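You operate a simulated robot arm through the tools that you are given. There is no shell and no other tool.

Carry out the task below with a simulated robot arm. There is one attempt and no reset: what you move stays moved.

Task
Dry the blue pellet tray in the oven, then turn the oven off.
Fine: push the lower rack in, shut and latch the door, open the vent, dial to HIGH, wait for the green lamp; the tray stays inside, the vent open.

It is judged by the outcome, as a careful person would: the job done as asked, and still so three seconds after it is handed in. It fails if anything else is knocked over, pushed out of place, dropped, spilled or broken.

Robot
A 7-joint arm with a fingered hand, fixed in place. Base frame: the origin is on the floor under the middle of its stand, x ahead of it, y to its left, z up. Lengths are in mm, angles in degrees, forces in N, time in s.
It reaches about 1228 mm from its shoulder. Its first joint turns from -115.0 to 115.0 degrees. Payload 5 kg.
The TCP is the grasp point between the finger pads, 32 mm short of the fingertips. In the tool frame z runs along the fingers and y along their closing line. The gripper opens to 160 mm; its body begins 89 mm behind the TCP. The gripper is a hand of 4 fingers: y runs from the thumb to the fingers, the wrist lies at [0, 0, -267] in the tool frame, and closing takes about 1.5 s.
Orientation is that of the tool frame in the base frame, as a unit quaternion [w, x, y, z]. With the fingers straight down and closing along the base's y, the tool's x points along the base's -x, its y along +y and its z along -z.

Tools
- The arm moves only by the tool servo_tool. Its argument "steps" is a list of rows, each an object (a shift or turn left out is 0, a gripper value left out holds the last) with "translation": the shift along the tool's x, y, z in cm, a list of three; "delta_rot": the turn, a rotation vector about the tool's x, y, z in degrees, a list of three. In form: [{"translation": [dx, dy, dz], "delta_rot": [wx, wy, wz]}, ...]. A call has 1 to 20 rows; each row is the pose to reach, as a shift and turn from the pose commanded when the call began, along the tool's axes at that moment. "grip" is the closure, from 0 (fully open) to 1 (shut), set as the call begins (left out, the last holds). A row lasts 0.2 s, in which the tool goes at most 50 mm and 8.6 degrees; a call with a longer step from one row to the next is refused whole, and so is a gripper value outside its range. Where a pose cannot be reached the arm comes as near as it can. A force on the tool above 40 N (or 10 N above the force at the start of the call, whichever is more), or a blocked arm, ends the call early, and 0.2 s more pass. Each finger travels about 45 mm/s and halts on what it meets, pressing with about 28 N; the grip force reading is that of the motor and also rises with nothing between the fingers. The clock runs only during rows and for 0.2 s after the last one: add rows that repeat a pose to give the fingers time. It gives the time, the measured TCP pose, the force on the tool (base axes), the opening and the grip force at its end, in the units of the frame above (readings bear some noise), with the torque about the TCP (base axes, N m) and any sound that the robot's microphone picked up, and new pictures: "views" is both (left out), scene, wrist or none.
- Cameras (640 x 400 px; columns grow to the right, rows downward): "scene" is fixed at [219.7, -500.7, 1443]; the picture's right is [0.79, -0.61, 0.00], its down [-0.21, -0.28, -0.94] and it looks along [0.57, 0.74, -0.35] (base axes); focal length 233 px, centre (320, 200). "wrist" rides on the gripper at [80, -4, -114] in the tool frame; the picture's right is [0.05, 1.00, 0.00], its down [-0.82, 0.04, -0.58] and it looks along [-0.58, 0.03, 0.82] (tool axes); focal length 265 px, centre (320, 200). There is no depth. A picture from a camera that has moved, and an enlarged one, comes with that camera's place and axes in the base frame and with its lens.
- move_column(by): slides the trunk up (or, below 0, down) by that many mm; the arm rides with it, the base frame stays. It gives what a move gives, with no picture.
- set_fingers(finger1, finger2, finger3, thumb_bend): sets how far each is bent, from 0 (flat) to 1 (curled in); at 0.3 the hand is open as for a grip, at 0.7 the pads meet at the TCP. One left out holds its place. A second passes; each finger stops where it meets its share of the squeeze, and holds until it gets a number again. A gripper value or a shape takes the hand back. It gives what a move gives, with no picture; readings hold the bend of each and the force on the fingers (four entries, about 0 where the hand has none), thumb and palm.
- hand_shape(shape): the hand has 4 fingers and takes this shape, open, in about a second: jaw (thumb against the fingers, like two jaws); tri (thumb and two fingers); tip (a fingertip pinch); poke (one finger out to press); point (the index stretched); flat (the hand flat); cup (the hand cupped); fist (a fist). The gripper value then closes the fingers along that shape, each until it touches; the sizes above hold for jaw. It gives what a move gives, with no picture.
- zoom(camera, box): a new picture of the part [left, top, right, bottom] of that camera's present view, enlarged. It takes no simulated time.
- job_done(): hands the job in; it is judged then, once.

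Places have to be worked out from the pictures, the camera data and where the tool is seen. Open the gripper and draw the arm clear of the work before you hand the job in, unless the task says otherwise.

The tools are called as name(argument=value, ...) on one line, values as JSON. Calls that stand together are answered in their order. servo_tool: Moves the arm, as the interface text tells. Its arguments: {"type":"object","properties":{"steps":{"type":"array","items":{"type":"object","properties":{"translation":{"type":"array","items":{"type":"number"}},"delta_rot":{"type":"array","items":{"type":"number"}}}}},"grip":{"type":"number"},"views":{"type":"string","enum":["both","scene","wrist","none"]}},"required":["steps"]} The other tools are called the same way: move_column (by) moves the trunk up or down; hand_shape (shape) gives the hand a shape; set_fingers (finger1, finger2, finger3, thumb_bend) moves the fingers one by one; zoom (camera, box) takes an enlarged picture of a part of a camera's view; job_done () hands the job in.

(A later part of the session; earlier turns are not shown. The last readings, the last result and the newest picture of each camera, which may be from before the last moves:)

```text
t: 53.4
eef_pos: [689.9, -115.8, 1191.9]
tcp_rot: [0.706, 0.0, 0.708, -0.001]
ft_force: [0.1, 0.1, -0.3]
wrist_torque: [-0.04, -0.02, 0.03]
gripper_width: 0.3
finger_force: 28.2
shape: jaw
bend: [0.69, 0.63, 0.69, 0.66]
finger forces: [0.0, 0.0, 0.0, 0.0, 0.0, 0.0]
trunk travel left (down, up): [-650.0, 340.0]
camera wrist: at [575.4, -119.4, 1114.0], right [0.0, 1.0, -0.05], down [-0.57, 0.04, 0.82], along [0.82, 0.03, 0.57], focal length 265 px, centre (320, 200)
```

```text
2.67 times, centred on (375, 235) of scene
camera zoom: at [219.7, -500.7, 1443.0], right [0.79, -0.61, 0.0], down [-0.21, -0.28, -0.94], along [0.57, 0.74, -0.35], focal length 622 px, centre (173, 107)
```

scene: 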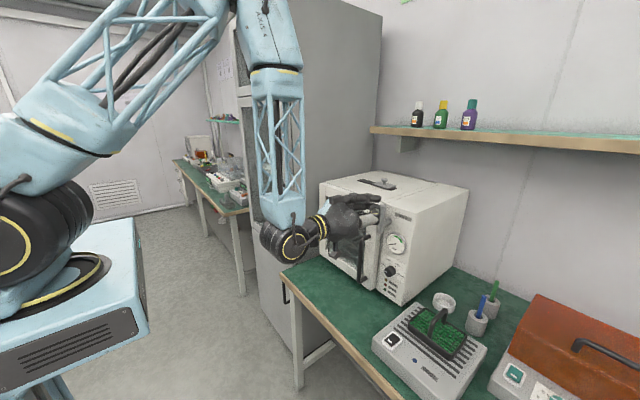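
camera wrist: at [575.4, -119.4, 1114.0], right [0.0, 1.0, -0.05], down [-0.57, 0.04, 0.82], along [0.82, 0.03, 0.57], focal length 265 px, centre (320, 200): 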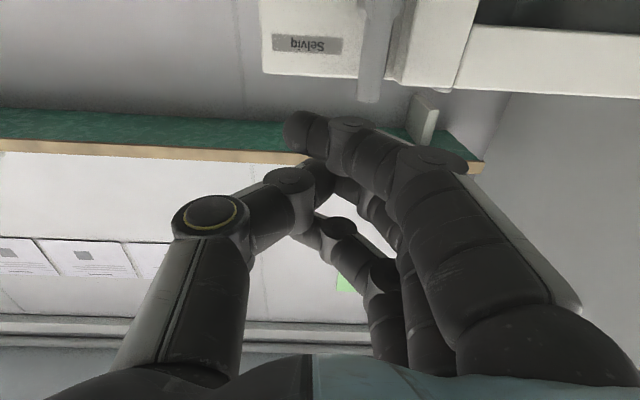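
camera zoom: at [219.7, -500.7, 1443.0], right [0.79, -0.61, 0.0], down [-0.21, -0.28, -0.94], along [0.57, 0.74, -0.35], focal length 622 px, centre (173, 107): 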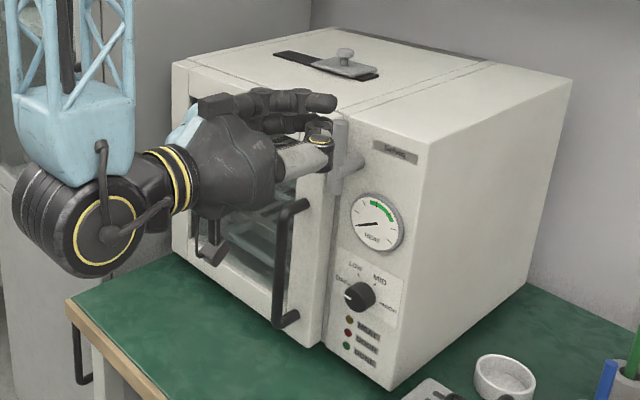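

The hand points forward at (690, −116, 1192) and the bar top is at about (795, −78, 1167). I move in so the index tip is beside the bar's upper arm on its −y side.

servo_tool(steps=[{"translation": [0.6, 0, 2.5]}, {"translation": [1.2, 0, 5]}, {"translation": [1.8, 0, 7.3]}, {"translation": [1.8, 0, 7.3]}], views="both")

zoom(camera="scene", box=[340, 170, 430, 250])

zoom(camera="wrist", box=[220, 0, 480, 220])

```text
t: 54.4
eef_pos: [762.9, -116.1, 1174.7]
tcp_rot: [0.705, 0.001, 0.709, -0.001]
ft_force: [0.1, 0.4, -0.1]
wrist_torque: [0.0, -0.01, 0.02]
gripper_width: 0.1
finger_force: 27.7
shape: jaw
bend: [0.69, 0.63, 0.69, 0.67]
finger forces: [0.1, 0.0, 0.1, 0.1, 0.1, 0.1]
trunk travel left (down, up): [-650.0, 340.0]
camera wrist: at [648.8, -119.9, 1095.8], right [0.0, 1.0, -0.05], down [-0.57, 0.04, 0.82], along [0.82, 0.03, 0.57], focal length 265 px, centre (320, 200)
```

scene: 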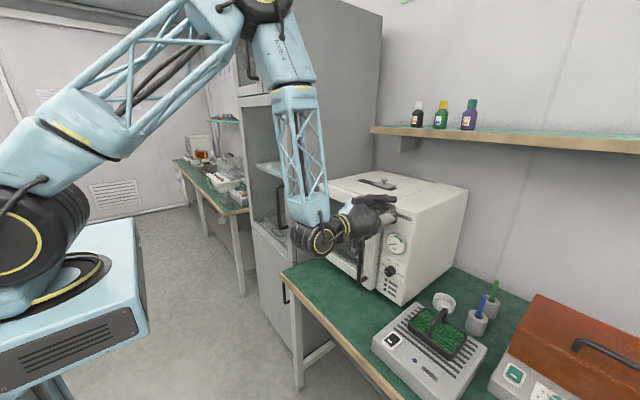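
wrist: 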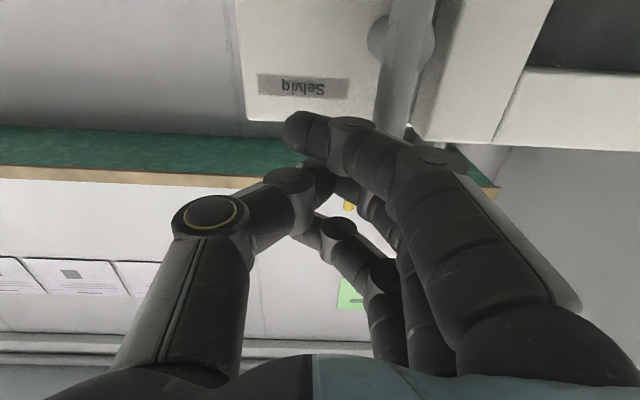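

```text
5.00 times, centred on (385, 210) of scene
camera zoom: at [219.7, -500.7, 1443.0], right [0.79, -0.61, 0.0], down [-0.21, -0.28, -0.94], along [0.57, 0.74, -0.35], focal length 1166 px, centre (-5, 150)
```

zoom: 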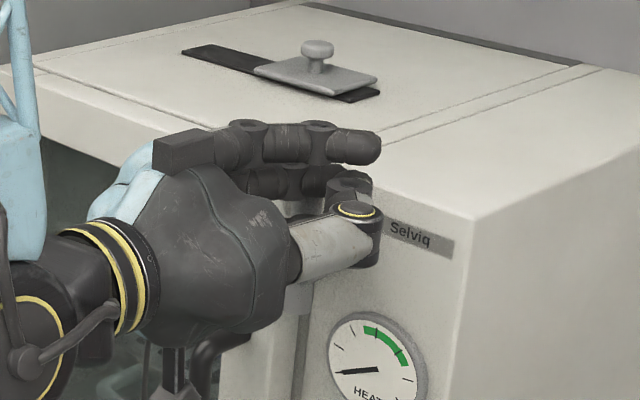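

```text
1.82 times, centred on (350, 110) of wrist
camera zoom: at [648.8, -119.9, 1095.8], right [0.0, 1.0, -0.05], down [-0.57, 0.04, 0.82], along [0.82, 0.03, 0.57], focal length 483 px, centre (266, 364)
```

zoom: 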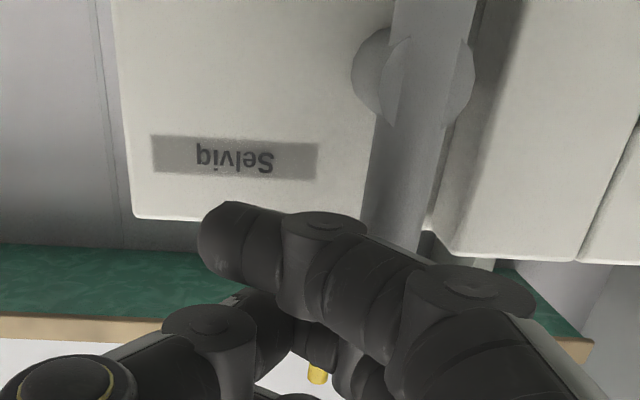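

The horizontal fingertip only overlaps the bar's front by a few mm; a vertical third finger (as used on the door) would engage it squarely at TCP x≈762. I back off, rise and point the hand down again on the −y side of the bar.

servo_tool(steps=[{"translation": [0, -0.5, -4]}, {"translation": [-1.5, -1, -7], "delta_rot": [0, 8.2, 0]}, {"translation": [-3, -1.5, -8], "delta_rot": [0, 16.4, 0]}, {"translation": [-4.5, -2, -8], "delta_rot": [0, 24.6, 0]}, {"translation": [-6, -2.5, -8], "delta_rot": [0, 32.8, 0]}, {"translation": [-7.5, -3, -8], "delta_rot": [0, 41, 0]}, {"translation": [-8.5, -3.5, -8], "delta_rot": [0, 49.2, 0]}, {"translation": [-8.5, -4, -8], "delta_rot": [0, 57.4, 0]}, {"translation": [-8.5, -4.2, -8], "delta_rot": [0, 65.6, 0]}, {"translation": [-8.5, -4.2, -8], "delta_rot": [0, 73.8, 0]}, {"translation": [-8.5, -4.2, -8], "delta_rot": [0, 82, 0]}, {"translation": [-8.5, -4.2, -8], "delta_rot": [0, 90.2, 0]}, {"translation": [-8.5, -4.2, -4], "delta_rot": [0, 90.2, 0]}, {"translation": [-8.5, -4.2, -0.2], "delta_rot": [0, 90.2, 0]}, {"translation": [-8.5, -4.2, -0.2], "delta_rot": [0, 90.2, 0]}], views="both")

zoom(camera="wrist", box=[240, 80, 480, 240])

```text
t: 57.6
eef_pos: [760.8, -159.1, 1260.6]
tcp_rot: [-0.005, 0.001, 1.0, -0.001]
ft_force: [-0.1, 0.5, -0.3]
wrist_torque: [0.01, -0.04, -0.02]
gripper_width: 0.0
finger_force: 28.3
shape: jaw
bend: [0.69, 0.63, 0.69, 0.67]
finger forces: [0.0, 0.0, 0.0, 0.0, 0.0, 0.0]
trunk travel left (down, up): [-650.0, 340.0]
camera wrist: at [681.2, -161.7, 1375.2], right [-0.05, 1.0, 0.0], down [0.82, 0.04, 0.57], along [0.57, 0.03, -0.82], focal length 265 px, centre (320, 200)
```

scene: 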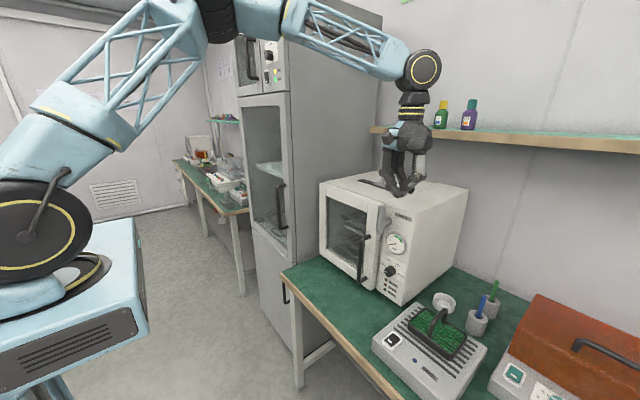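
wrist: 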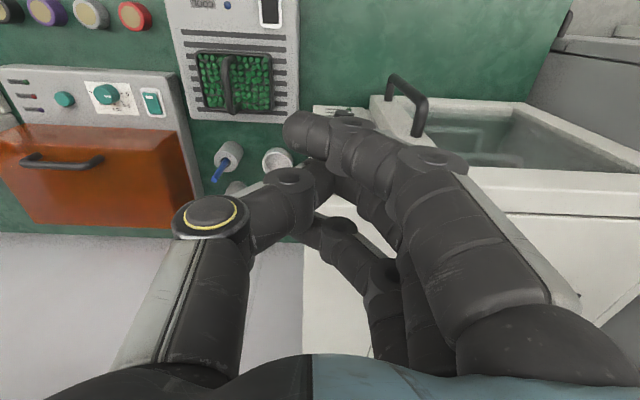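

```text
2.50 times, centred on (360, 160) of wrist
camera zoom: at [681.2, -161.7, 1375.2], right [-0.05, 1.0, 0.0], down [0.82, 0.04, 0.57], along [0.57, 0.03, -0.82], focal length 664 px, centre (220, 300)
```

zoom: 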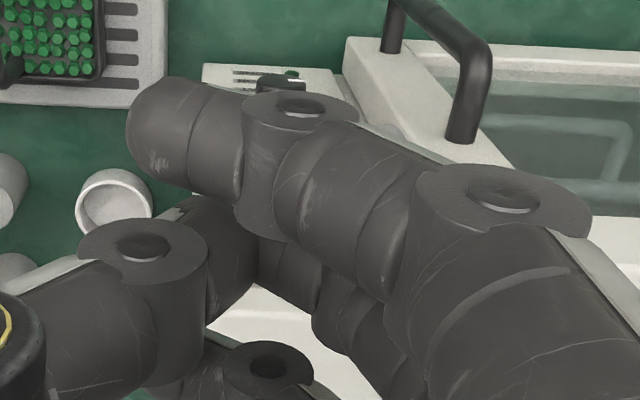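

The hand is pointing down at (761, −159, 1261). I lower it to z≈1162 beside the latch bar's upper arm.

servo_tool(steps=[{"translation": [0, 0, 3]}, {"translation": [0, 0, 6]}, {"translation": [0, 0, 9]}, {"translation": [0, 0, 9.8]}, {"translation": [0, 0, 9.8]}], views="both")

zoom(camera="wrist", box=[240, 80, 520, 280])

zoom(camera="scene", box=[350, 160, 440, 250])

```text
t: 58.8
eef_pos: [760.7, -157.8, 1161.3]
tcp_rot: [-0.005, 0.0, 1.0, -0.001]
ft_force: [-0.5, -0.8, -0.6]
wrist_torque: [0.04, -0.01, -0.01]
gripper_width: 0.0
finger_force: 28.1
shape: jaw
bend: [0.69, 0.63, 0.69, 0.67]
finger forces: [0.0, 0.0, 0.1, 0.0, 0.0, 0.0]
trunk travel left (down, up): [-650.0, 340.0]
camera wrist: at [681.2, -161.1, 1276.9], right [-0.05, 1.0, 0.0], down [0.82, 0.04, 0.57], along [0.57, 0.03, -0.82], focal length 265 px, centre (320, 200)
```

scene: 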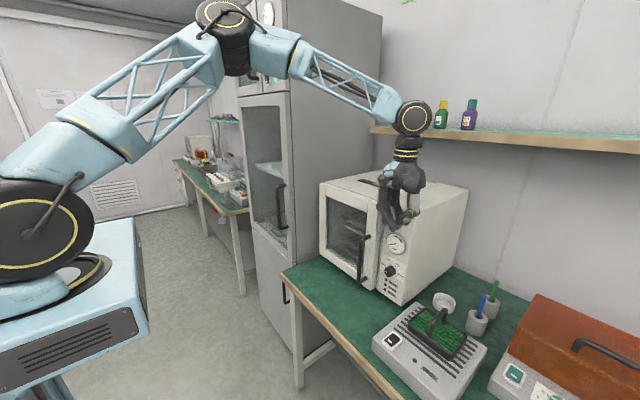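
wrist: 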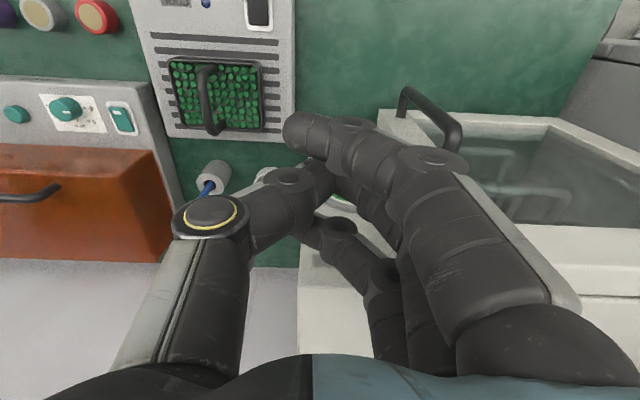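

```text
2.00 times, centred on (380, 180) of wrist
camera zoom: at [681.2, -161.1, 1276.9], right [-0.05, 1.0, 0.0], down [0.82, 0.04, 0.57], along [0.57, 0.03, -0.82], focal length 531 px, centre (200, 240)
```

zoom: 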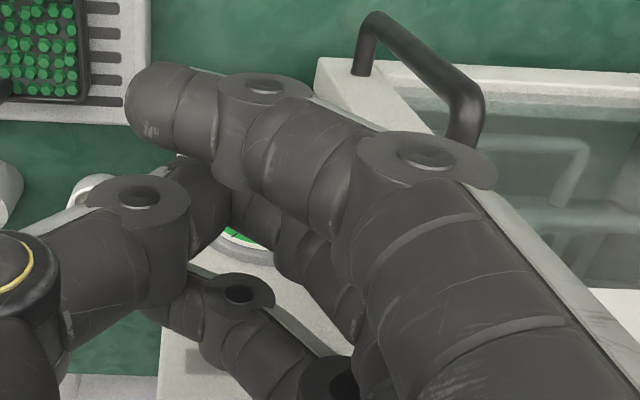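

```text
4.44 times, centred on (395, 205) of scene
camera zoom: at [219.7, -500.7, 1443.0], right [0.79, -0.61, 0.0], down [-0.21, -0.28, -0.94], along [0.57, 0.74, -0.35], focal length 1036 px, centre (-13, 178)
```

zoom: 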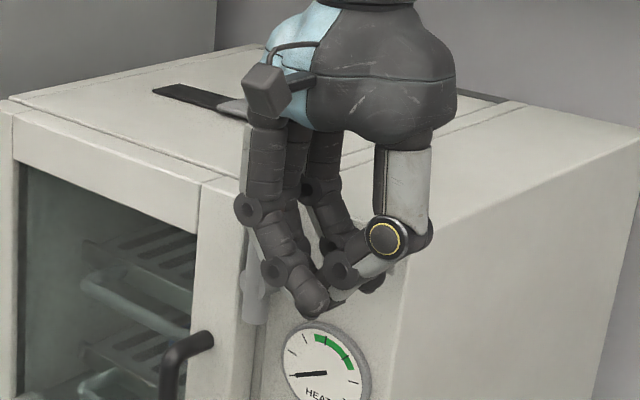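

Now I sweep toward +y so the third finger pushes the upper arm of the latch over, stopping partway to check.

servo_tool(steps=[{"translation": [0, 1.8, 0]}, {"translation": [0, 3.3, 0]}, {"translation": [0, 4.7, -0.1]}, {"translation": [0, 6.1, -0.2]}, {"translation": [0, 7.5, -0.4]}, {"translation": [0, 7.5, -0.4]}], views="both")

zoom(camera="scene", box=[350, 160, 440, 250])

```text
t: 60.2
eef_pos: [761.3, -83.3, 1165.0]
tcp_rot: [-0.003, 0.001, 1.0, -0.001]
ft_force: [-0.2, 0.4, 0.0]
wrist_torque: [0.01, 0.0, 0.02]
gripper_width: 0.0
finger_force: 28.3
shape: jaw
bend: [0.69, 0.63, 0.69, 0.67]
finger forces: [0.0, 0.0, 0.0, 0.1, 0.0, 0.1]
trunk travel left (down, up): [-650.0, 340.0]
camera wrist: at [681.4, -86.0, 1280.4], right [-0.05, 1.0, 0.0], down [0.82, 0.04, 0.57], along [0.57, 0.03, -0.82], focal length 265 px, centre (320, 200)
```

scene: 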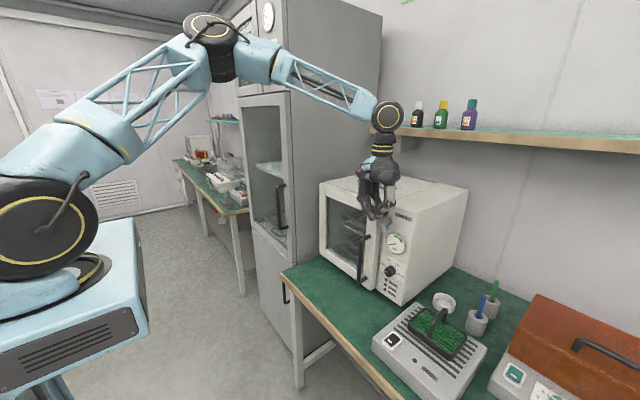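
wrist: 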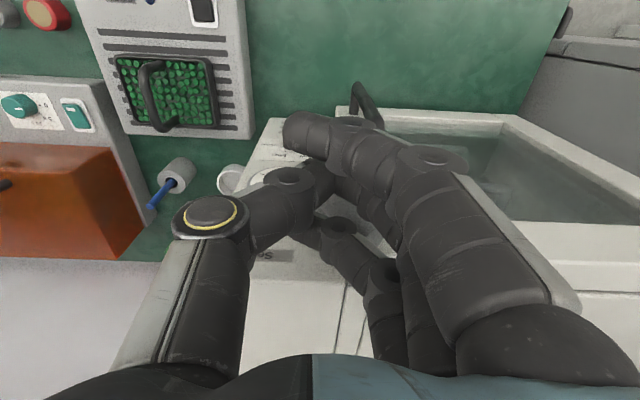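

```text
4.44 times, centred on (395, 205) of scene
camera zoom: at [219.7, -500.7, 1443.0], right [0.79, -0.61, 0.0], down [-0.21, -0.28, -0.94], along [0.57, 0.74, -0.35], focal length 1036 px, centre (-13, 178)
```

zoom: 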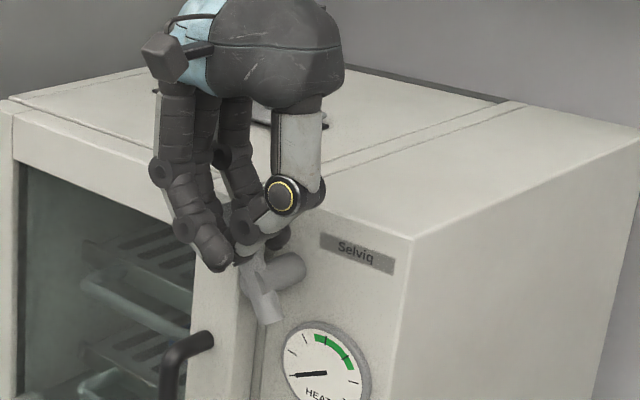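

The latch is turning: its lower arm swings toward −y as the top goes over the door edge. I follow the arc, now pressing downward.

servo_tool(steps=[{"translation": [0, 1.3, -0.1]}, {"translation": [0, 2.5, 0.1]}, {"translation": [0, 3.5, 0.6]}, {"translation": [0, 4.2, 1.3]}, {"translation": [0, 4.7, 2.0]}, {"translation": [0, 4.7, 2.0]}], views="both")

zoom(camera="scene", box=[350, 160, 440, 250])

```text
t: 61.6
eef_pos: [761.1, -37.0, 1145.4]
tcp_rot: [-0.005, 0.001, 1.0, -0.001]
ft_force: [-0.5, 0.3, 0.5]
wrist_torque: [0.0, -0.02, 0.0]
gripper_width: 0.0
finger_force: 27.5
shape: jaw
bend: [0.69, 0.63, 0.7, 0.67]
finger forces: [0.1, 0.0, 0.9, 0.0, 0.1, 0.1]
trunk travel left (down, up): [-650.0, 340.0]
camera wrist: at [681.6, -39.3, 1260.7], right [-0.05, 1.0, 0.0], down [0.82, 0.04, 0.57], along [0.57, 0.03, -0.82], focal length 265 px, centre (320, 200)
```

scene: 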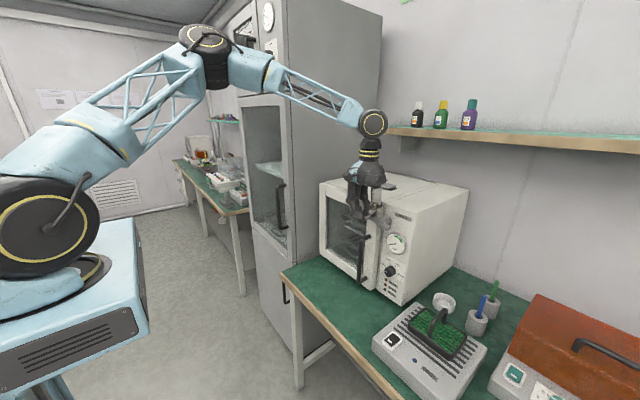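
wrist: 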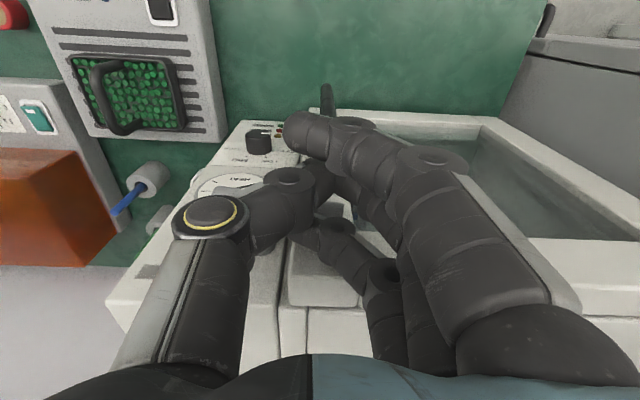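

```text
4.44 times, centred on (395, 205) of scene
camera zoom: at [219.7, -500.7, 1443.0], right [0.79, -0.61, 0.0], down [-0.21, -0.28, -0.94], along [0.57, 0.74, -0.35], focal length 1036 px, centre (-13, 178)
```

zoom: 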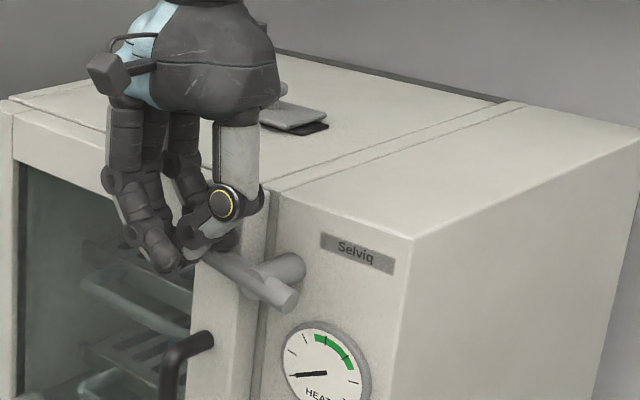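

The bar is nearly horizontal (about 5° left). I press down gently until it stops.

servo_tool(steps=[{"translation": [0, 0.1, 0.3]}, {"translation": [0, 0.2, 0.6]}, {"translation": [0, 0.2, 0.9]}, {"translation": [0, 0.2, 1.2]}, {"translation": [0, 0.2, 1.2]}], views="none")

zoom(camera="scene", box=[350, 160, 440, 250])

```text
t: 62.8
eef_pos: [760.8, -33.7, 1134.9]
tcp_rot: [-0.004, 0.0, 1.0, -0.001]
ft_force: [2.0, 6.5, 17.4]
wrist_torque: [-0.25, -0.64, 0.21]
gripper_width: 0.0
finger_force: 27.5
shape: jaw
bend: [0.69, 0.63, 0.72, 0.67]
finger forces: [0.1, 0.1, 17.3, 0.0, 0.0, 0.0]
trunk travel left (down, up): [-650.0, 340.0]
```

```text
4.44 times, centred on (395, 205) of scene
camera zoom: at [219.7, -500.7, 1443.0], right [0.79, -0.61, 0.0], down [-0.21, -0.28, -0.94], along [0.57, 0.74, -0.35], focal length 1036 px, centre (-13, 178)
```

zoom: 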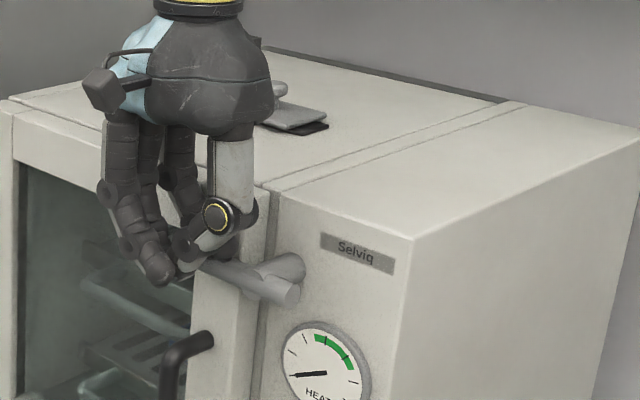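

A 17 N reaction shows the latch has reached its stop, horizontal across the door edge. I lift off and back away to inspect.

servo_tool(steps=[{"translation": [0, 0, -2]}, {"translation": [0, 0, -5]}, {"translation": [2, 0, -9]}, {"translation": [6, 0, -11]}, {"translation": [10, -1, -11]}, {"translation": [12, -2, -11]}, {"translation": [12, -2, -11]}], views="both")

zoom(camera="scene", box=[350, 180, 430, 300])

zoom(camera="wrist", box=[200, 120, 420, 360])

```text
t: 64.4
eef_pos: [640.9, -53.6, 1243.8]
tcp_rot: [-0.004, 0.0, 1.0, -0.001]
ft_force: [-0.1, -0.4, -0.7]
wrist_torque: [0.03, 0.03, -0.04]
gripper_width: 0.0
finger_force: 28.2
shape: jaw
bend: [0.69, 0.63, 0.69, 0.67]
finger forces: [0.0, 0.0, 0.1, 0.0, 0.0, 0.0]
trunk travel left (down, up): [-650.0, 340.0]
camera wrist: at [561.2, -57.3, 1359.7], right [-0.05, 1.0, 0.0], down [0.82, 0.04, 0.57], along [0.57, 0.03, -0.82], focal length 265 px, centre (320, 200)
```

scene: 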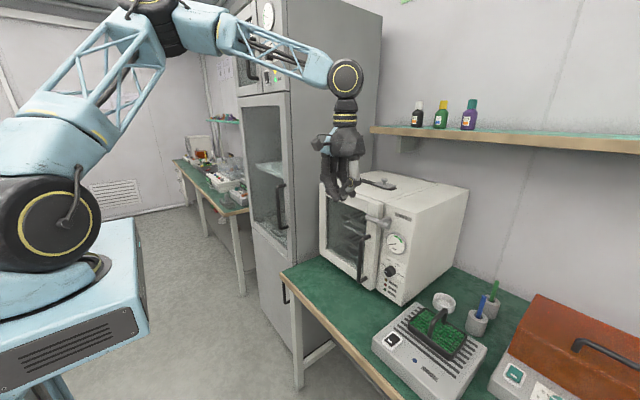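
wrist: 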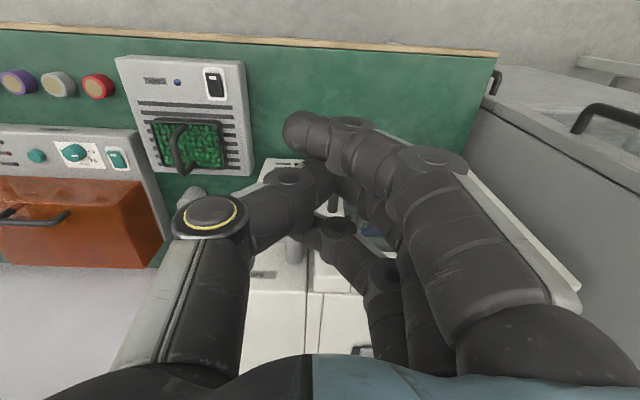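

```text
3.33 times, centred on (390, 240) of scene
camera zoom: at [219.7, -500.7, 1443.0], right [0.79, -0.61, 0.0], down [-0.21, -0.28, -0.94], along [0.57, 0.74, -0.35], focal length 777 px, centre (87, 67)
```

zoom: 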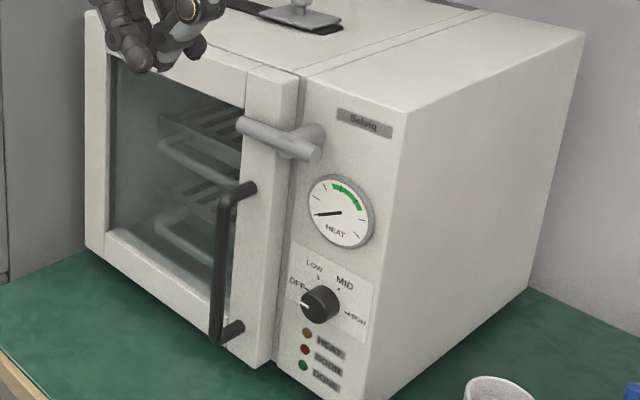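

```text
1.67 times, centred on (310, 240) of wrist
camera zoom: at [561.2, -57.3, 1359.7], right [-0.05, 1.0, 0.0], down [0.82, 0.04, 0.57], along [0.57, 0.03, -0.82], focal length 442 px, centre (337, 133)
```

zoom: 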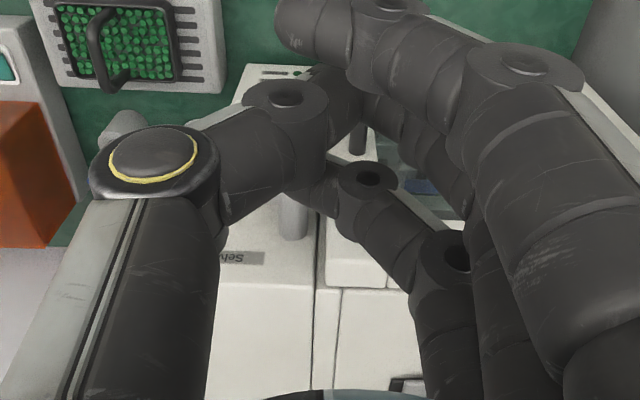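

The latch lies horizontally over the shut door. I check the lamps and dial closely before turning it.

zoom(camera="scene", box=[372, 255, 412, 295])

zoom(camera="scene", box=[365, 220, 425, 300])

```text
10.00 times, centred on (392, 275) of scene
camera zoom: at [219.7, -500.7, 1443.0], right [0.79, -0.61, 0.0], down [-0.21, -0.28, -0.94], along [0.57, 0.74, -0.35], focal length 2332 px, centre (-400, -550)
```

zoom: 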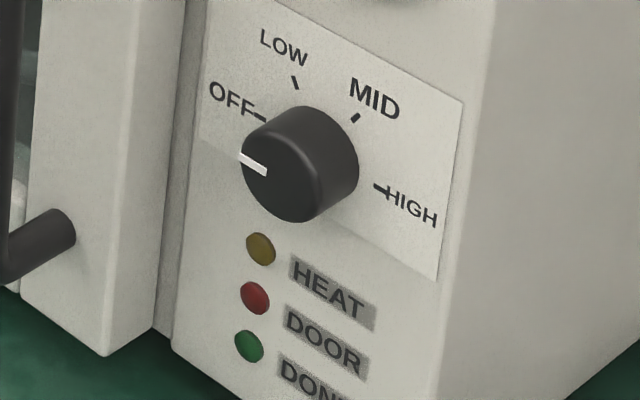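

```text
5.00 times, centred on (395, 260) of scene
camera zoom: at [219.7, -500.7, 1443.0], right [0.79, -0.61, 0.0], down [-0.21, -0.28, -0.94], along [0.57, 0.74, -0.35], focal length 1166 px, centre (-55, -100)
```

zoom: 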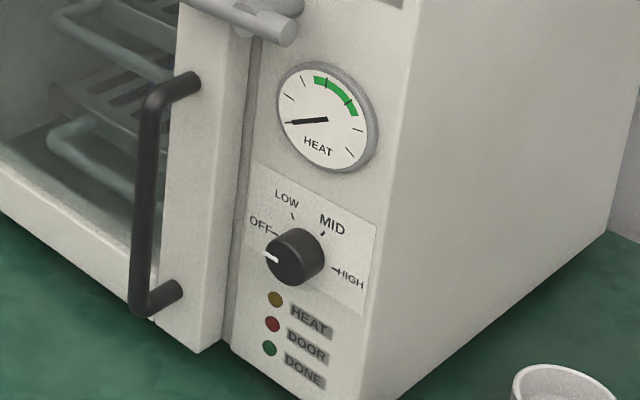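

The dial sits at about (816, −116, 921), about 38 mm across, with the door handle bar only ~75 mm to its left. I'll grip it with a forward-pointing hand rolled so the fingers close vertically and the camera sits on the free right side. First I pitch the hand forward here.

servo_tool(steps=[{"translation": [-0.5, -0.6, 0], "delta_rot": [0, -8.2, 0]}, {"translation": [-1.0, -1.2, 0], "delta_rot": [0, -16.4, 0]}, {"translation": [-1.5, -1.8, 0], "delta_rot": [0, -24.6, 0]}, {"translation": [-2.0, -2.4, 0], "delta_rot": [0, -32.8, 0]}, {"translation": [-2.5, -3.0, 0], "delta_rot": [0, -41, 0]}, {"translation": [-3.0, -3.6, 0], "delta_rot": [0, -49.2, 0]}, {"translation": [-3.5, -4.2, 0], "delta_rot": [0, -57.4, 0]}, {"translation": [-4.0, -4.8, 0], "delta_rot": [0, -65.6, 0]}, {"translation": [-4.5, -5.4, 0], "delta_rot": [0, -73.8, 0]}, {"translation": [-4.8, -6.0, 0], "delta_rot": [0, -82, 0]}, {"translation": [-5.0, -6.2, 0], "delta_rot": [0, -90, 0]}, {"translation": [-5.0, -6.2, 0], "delta_rot": [0, -90, 0]}], views="none")

```text
t: 67.0
eef_pos: [691.5, -115.4, 1244.5]
tcp_rot: [0.705, 0.0, 0.71, -0.001]
ft_force: [0.0, 0.6, 0.3]
wrist_torque: [-0.03, -0.01, 0.01]
gripper_width: 0.1
finger_force: 28.7
shape: jaw
bend: [0.69, 0.62, 0.69, 0.67]
finger forces: [0.0, 0.1, 0.1, 0.0, 0.1, 0.0]
trunk travel left (down, up): [-650.0, 340.0]
```

Now I roll the hand −90° about its own axis to test that range.

servo_tool(steps=[{"delta_rot": [0, 0, -8.2]}, {"delta_rot": [0, 0, -16.4]}, {"delta_rot": [0, 0, -24.6]}, {"delta_rot": [0, 0, -32.8]}, {"delta_rot": [0, 0, -41]}, {"delta_rot": [0, 0, -49.2]}, {"delta_rot": [0, 0, -57.4]}, {"delta_rot": [0, 0, -65.6]}, {"delta_rot": [0, 0, -73.8]}, {"delta_rot": [0, 0, -82]}, {"delta_rot": [0, 0, -90]}, {"delta_rot": [0, 0, -90]}], views="both")

```text
t: 69.6
eef_pos: [690.4, -115.3, 1244.2]
tcp_rot: [-0.497, 0.503, -0.502, 0.499]
ft_force: [0.9, -0.5, -0.2]
wrist_torque: [0.01, 0.02, -0.04]
gripper_width: 0.1
finger_force: 28.0
shape: jaw
bend: [0.69, 0.62, 0.69, 0.67]
finger forces: [0.1, 0.0, 0.1, 0.1, 0.0, 0.0]
trunk travel left (down, up): [-650.0, 340.0]
camera wrist: at [577.8, -195.4, 1250.5], right [-0.01, -0.05, -1.0], down [-0.58, 0.82, -0.04], along [0.82, 0.58, -0.04], focal length 265 px, centre (320, 200)
```

scene: 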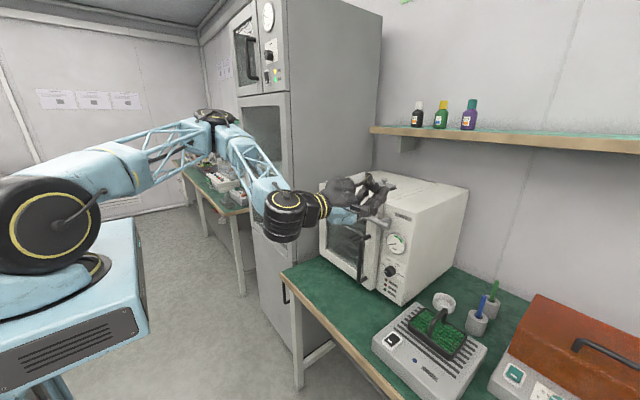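
wrist: 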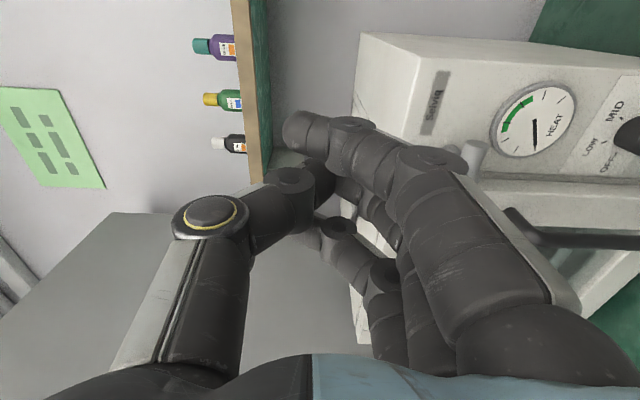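

The roll works; the elbow swung out to the left in free space and the camera is on the right side. I lower the trunk 250 mm to bring the hand near dial height, still clear in front of the oven.

move_column(by=-250)

servo_tool(steps=[{"translation": [0, 0, 0]}], grip=0.45, views="both")

```text
t: 72.2
eef_pos: [692.9, -115.4, 994.2]
tcp_rot: [-0.497, 0.502, -0.502, 0.499]
ft_force: [0.0, -0.5, 1.0]
wrist_torque: [-0.01, 0.02, 0.01]
gripper_width: 0.0
finger_force: 28.0
shape: jaw
bend: [0.69, 0.62, 0.69, 0.67]
finger forces: [0.0, 0.0, 0.0, 0.0, 0.0, 0.0]
trunk travel left (down, up): [-400.0, 590.0]
```

```text
t: 72.6
eef_pos: [691.5, -116.7, 993.0]
tcp_rot: [-0.497, 0.502, -0.502, 0.499]
ft_force: [-0.8, 0.2, -0.2]
wrist_torque: [0.0, -0.03, 0.01]
gripper_width: 86.2
finger_force: 0.0
shape: jaw
bend: [0.72, 0.72, 0.72, 0.7]
finger forces: [0.0, 0.0, 0.0, 0.1, 0.1, 0.0]
trunk travel left (down, up): [-400.0, 590.0]
camera wrist: at [577.9, -195.4, 1000.1], right [-0.01, -0.05, -1.0], down [-0.58, 0.82, -0.04], along [0.82, 0.58, -0.04], focal length 265 px, centre (320, 200)
```

scene: 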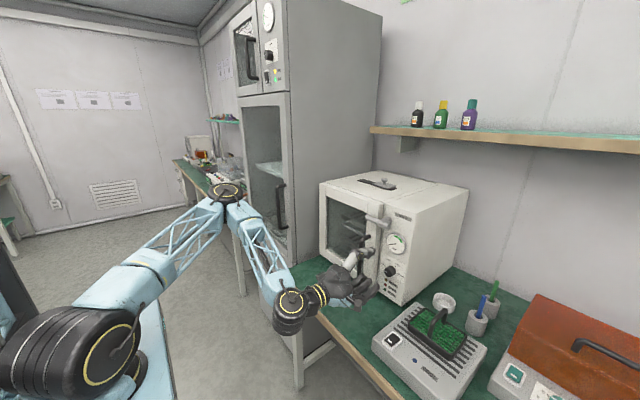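
wrist: 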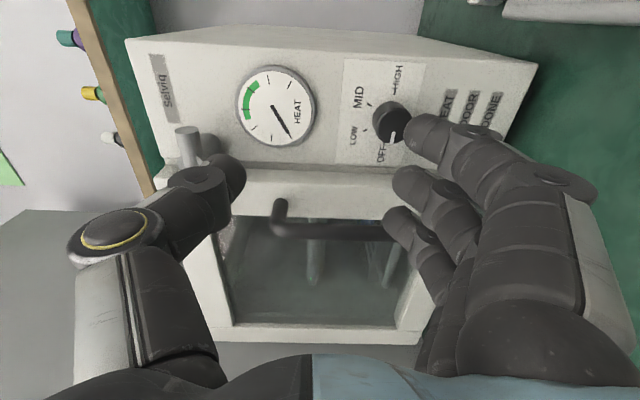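

I now see the panel well: the dial is at about (816, −116, 923) with its pointer at OFF. I lower to dial height and approach with the fingers ~85 mm open.

servo_tool(steps=[{"translation": [0, 2.5, 0]}, {"translation": [0, 5.0, 0]}, {"translation": [0, 7.0, 1.5]}, {"translation": [0, 7.0, 4.0]}, {"translation": [0, 7.0, 6.0]}, {"translation": [0, 7.0, 6.0]}], views="both")

zoom(camera="scene", box=[320, 220, 430, 320])

```text
t: 74.0
eef_pos: [750.7, -114.6, 924.4]
tcp_rot: [0.497, -0.502, 0.502, -0.499]
ft_force: [0.9, 0.0, -0.3]
wrist_torque: [-0.02, 0.02, -0.01]
gripper_width: 87.7
finger_force: 0.1
shape: jaw
bend: [0.72, 0.72, 0.72, 0.7]
finger forces: [0.0, 0.0, 0.1, 0.2, 0.0, 0.0]
trunk travel left (down, up): [-400.0, 590.0]
camera wrist: at [637.4, -195.0, 929.4], right [-0.01, -0.05, -1.0], down [-0.58, 0.82, -0.04], along [0.82, 0.58, -0.04], focal length 265 px, centre (320, 200)
```

scene: 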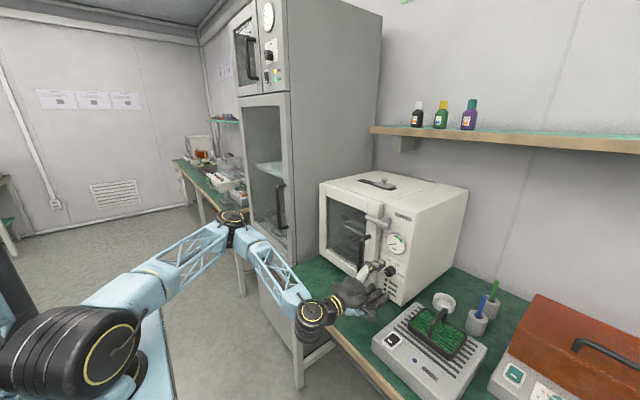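
wrist: 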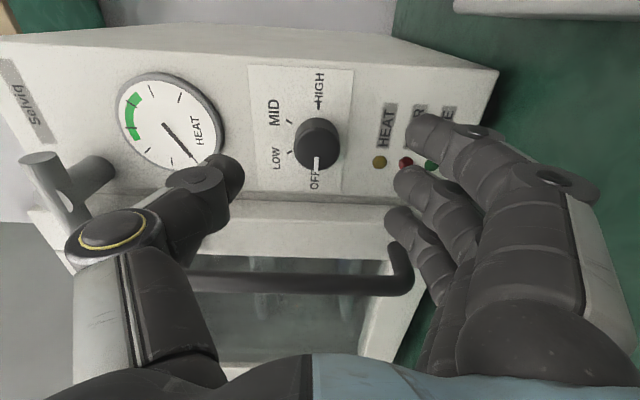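

```text
4.00 times, centred on (375, 270) of scene
camera zoom: at [219.7, -500.7, 1443.0], right [0.79, -0.61, 0.0], down [-0.21, -0.28, -0.94], along [0.57, 0.74, -0.35], focal length 933 px, centre (100, -80)
```

zoom: 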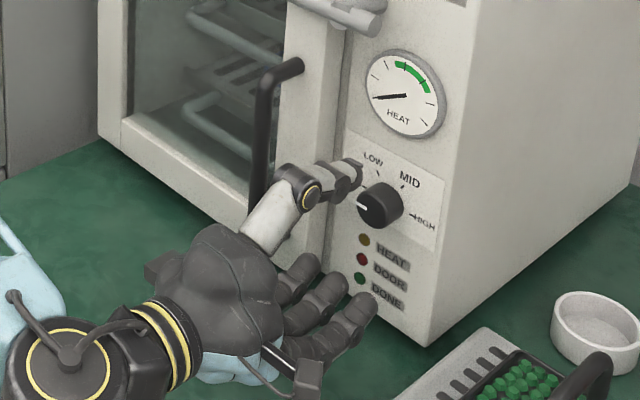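

The dial is centred between thumb (above) and fingers (below). I advance to x≈790 in small steps.

servo_tool(steps=[{"translation": [0.1, 0, 1.3]}, {"translation": [0.1, 0, 2.6]}, {"translation": [0.1, 0, 3.6]}, {"translation": [0.1, 0, 3.6]}], views="wrist")

zoom(camera="scene", box=[340, 220, 430, 310])

```text
t: 75.0
eef_pos: [787.2, -117.4, 923.9]
tcp_rot: [0.497, -0.502, 0.503, -0.498]
ft_force: [0.0, -0.4, -0.2]
wrist_torque: [0.04, 0.02, 0.02]
gripper_width: 87.9
finger_force: 0.1
shape: jaw
bend: [0.72, 0.72, 0.72, 0.7]
finger forces: [0.0, 0.0, 0.0, 0.0, 0.1, 0.0]
trunk travel left (down, up): [-400.0, 590.0]
camera wrist: at [673.3, -196.1, 929.3], right [-0.01, -0.05, -1.0], down [-0.58, 0.82, -0.04], along [0.82, 0.58, -0.04], focal length 265 px, centre (320, 200)
```

wrist: 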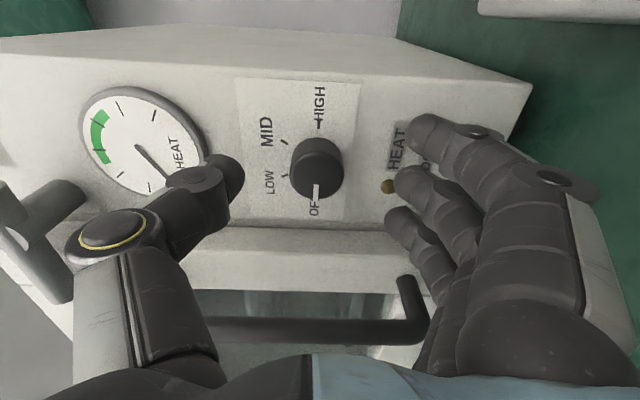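

```text
4.44 times, centred on (385, 265) of scene
camera zoom: at [219.7, -500.7, 1443.0], right [0.79, -0.61, 0.0], down [-0.21, -0.28, -0.94], along [0.57, 0.74, -0.35], focal length 1036 px, centre (31, -89)
```

zoom: 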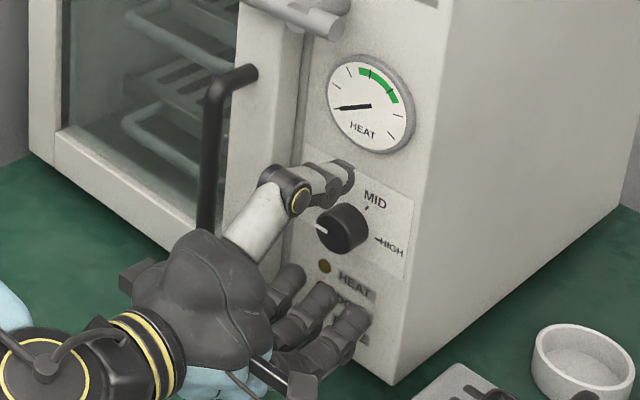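

The knob is centred between the pads. I advance another 9 mm so the fingertips overlap it, then check for contact.

servo_tool(steps=[{"translation": [0, 0, 0.3]}, {"translation": [0, 0, 0.6]}, {"translation": [0, 0, 0.9]}, {"translation": [0, 0, 0.9]}], views="wrist")

```text
t: 76.0
eef_pos: [795.5, -118.6, 923.3]
tcp_rot: [0.497, -0.502, 0.502, -0.499]
ft_force: [0.1, -0.5, 0.2]
wrist_torque: [0.04, 0.01, 0.02]
gripper_width: 87.6
finger_force: 0.1
shape: jaw
bend: [0.72, 0.72, 0.72, 0.7]
finger forces: [0.0, 0.0, 0.0, 0.1, 0.0, 0.0]
trunk travel left (down, up): [-400.0, 590.0]
camera wrist: at [682.0, -196.6, 929.1], right [-0.01, -0.05, -1.0], down [-0.58, 0.82, -0.04], along [0.82, 0.58, -0.04], focal length 265 px, centre (320, 200)
```

wrist: 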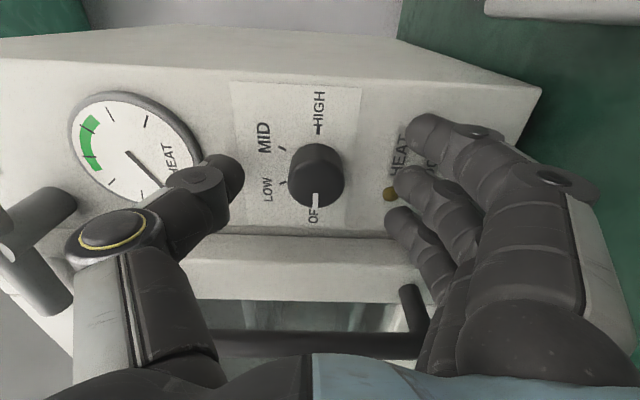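

I centre on the knob (3 mm in y, 2 mm in z), go 3 mm deeper and close the fingers on it.

servo_tool(steps=[{"translation": [-0.27, -0.15, 0.3]}, {"translation": [-0.27, -0.15, 0.3]}], views="none")

servo_tool(steps=[{"translation": [0, 0, 0]}, {"translation": [0, 0, 0]}, {"translation": [0, 0, 0]}, {"translation": [0, 0, 0]}, {"translation": [0, 0, 0]}, {"translation": [0, 0, 0]}, {"translation": [0, 0, 0]}], grip=1, views="both")

zoom(camera="scene", box=[340, 220, 430, 310])

```text
t: 76.6
eef_pos: [799.3, -115.3, 924.5]
tcp_rot: [0.496, -0.502, 0.503, -0.499]
ft_force: [-0.1, 0.5, -0.4]
wrist_torque: [-0.03, 0.01, 0.04]
gripper_width: 87.7
finger_force: 0.0
shape: jaw
bend: [0.72, 0.72, 0.72, 0.7]
finger forces: [0.1, 0.1, 0.0, 0.1, 0.1, 0.0]
trunk travel left (down, up): [-400.0, 590.0]
```

```text
t: 78.2
eef_pos: [799.9, -113.4, 927.0]
tcp_rot: [-0.498, 0.501, -0.501, 0.499]
ft_force: [2.8, -0.4, 12.6]
wrist_torque: [0.0, -0.14, 0.03]
gripper_width: 12.9
finger_force: 27.7
shape: jaw
bend: [0.69, 0.73, 0.69, 0.7]
finger forces: [0.0, 10.8, 0.0, 0.1, 23.4, 0.1]
trunk travel left (down, up): [-400.0, 590.0]
camera wrist: at [685.4, -193.8, 932.1], right [-0.01, -0.05, -1.0], down [-0.58, 0.82, -0.04], along [0.82, 0.58, -0.04], focal length 265 px, centre (320, 200)
```

scene: 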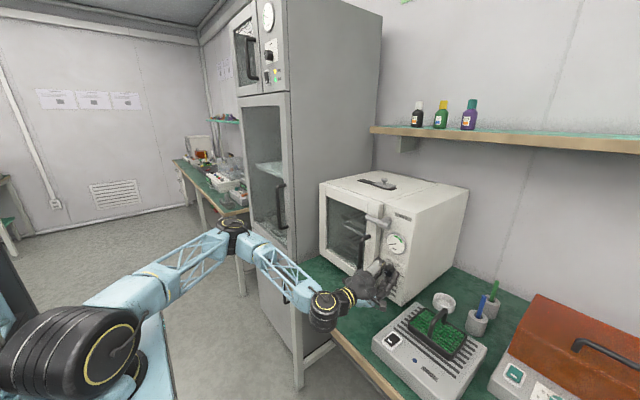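
wrist: 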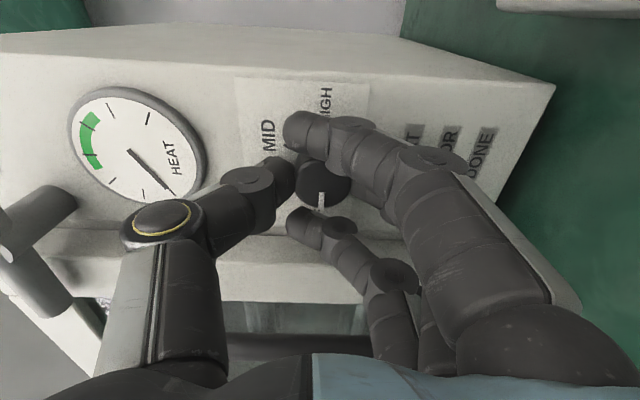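

```text
4.44 times, centred on (385, 265) of scene
camera zoom: at [219.7, -500.7, 1443.0], right [0.79, -0.61, 0.0], down [-0.21, -0.28, -0.94], along [0.57, 0.74, -0.35], focal length 1036 px, centre (31, -89)
```

zoom: 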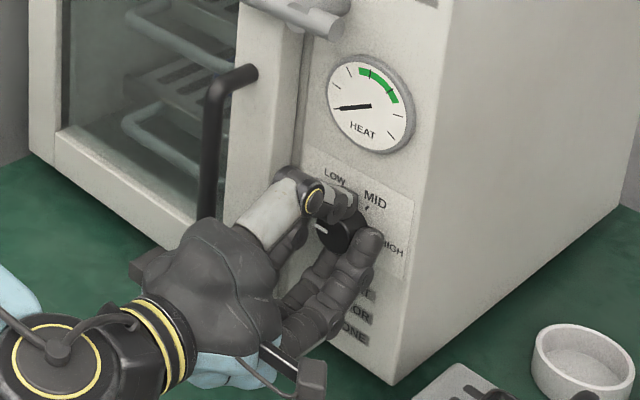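

Thumb and middle finger hold the knob, with the outer fingers caging it. I turn +30° (clockwise) first to see that the knob follows.

servo_tool(steps=[{"delta_rot": [0, 0, 6]}, {"delta_rot": [0, 0, 12]}, {"delta_rot": [0, 0, 18]}, {"delta_rot": [0, 0, 24]}, {"delta_rot": [0, 0, 30]}, {"delta_rot": [0, 0, 30]}], views="both")

zoom(camera="scene", box=[350, 230, 420, 300])

zoom(camera="wrist", box=[220, 80, 440, 280])

```text
t: 79.6
eef_pos: [799.3, -115.5, 926.1]
tcp_rot: [0.61, -0.354, 0.615, -0.352]
ft_force: [5.0, -3.1, 21.0]
wrist_torque: [-0.01, -0.39, -0.04]
gripper_width: 12.7
finger_force: 27.8
shape: jaw
bend: [0.69, 0.73, 0.69, 0.7]
finger forces: [0.0, 8.8, 0.0, 0.0, 28.9, 0.0]
trunk travel left (down, up): [-400.0, 590.0]
camera wrist: at [684.7, -185.6, 890.5], right [-0.01, 0.45, -0.89], down [-0.57, 0.73, 0.38], along [0.82, 0.51, 0.26], focal length 265 px, centre (320, 200)
```

scene: 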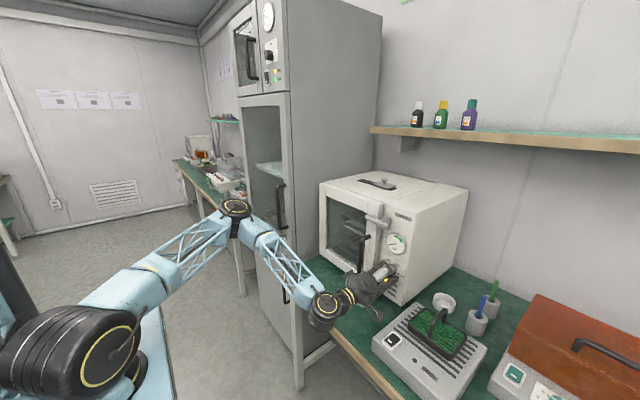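
wrist: 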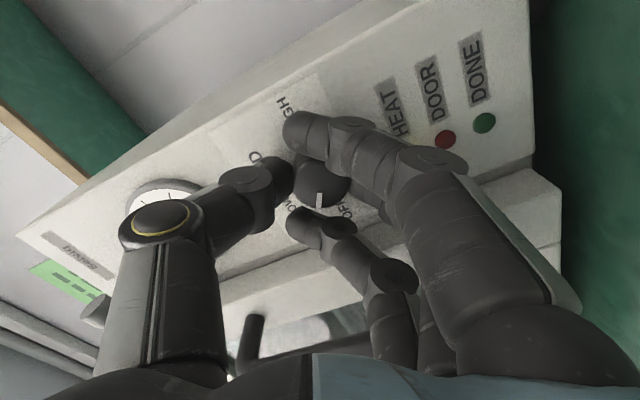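

```text
5.71 times, centred on (385, 265) of scene
camera zoom: at [219.7, -500.7, 1443.0], right [0.79, -0.61, 0.0], down [-0.21, -0.28, -0.94], along [0.57, 0.74, -0.35], focal length 1333 px, centre (-51, -171)
```

zoom: 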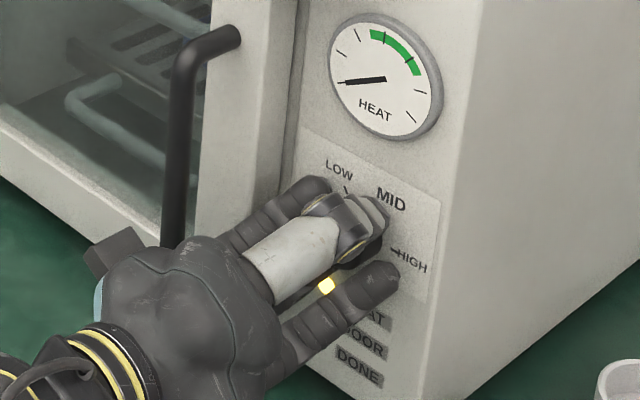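

```text
2.00 times, centred on (330, 180) of wrist
camera zoom: at [684.7, -185.6, 890.5], right [-0.01, 0.45, -0.89], down [-0.57, 0.73, 0.38], along [0.82, 0.51, 0.26], focal length 531 px, centre (300, 240)
```

zoom: 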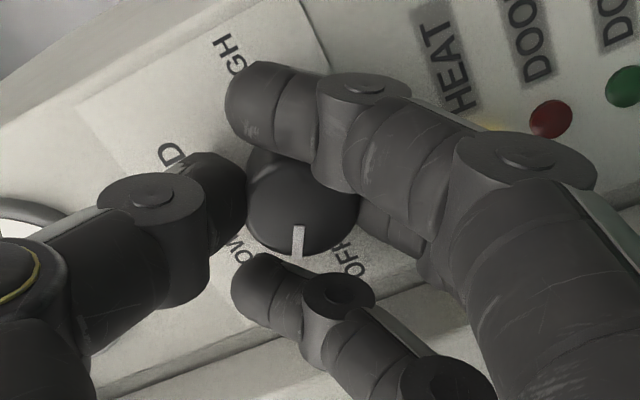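

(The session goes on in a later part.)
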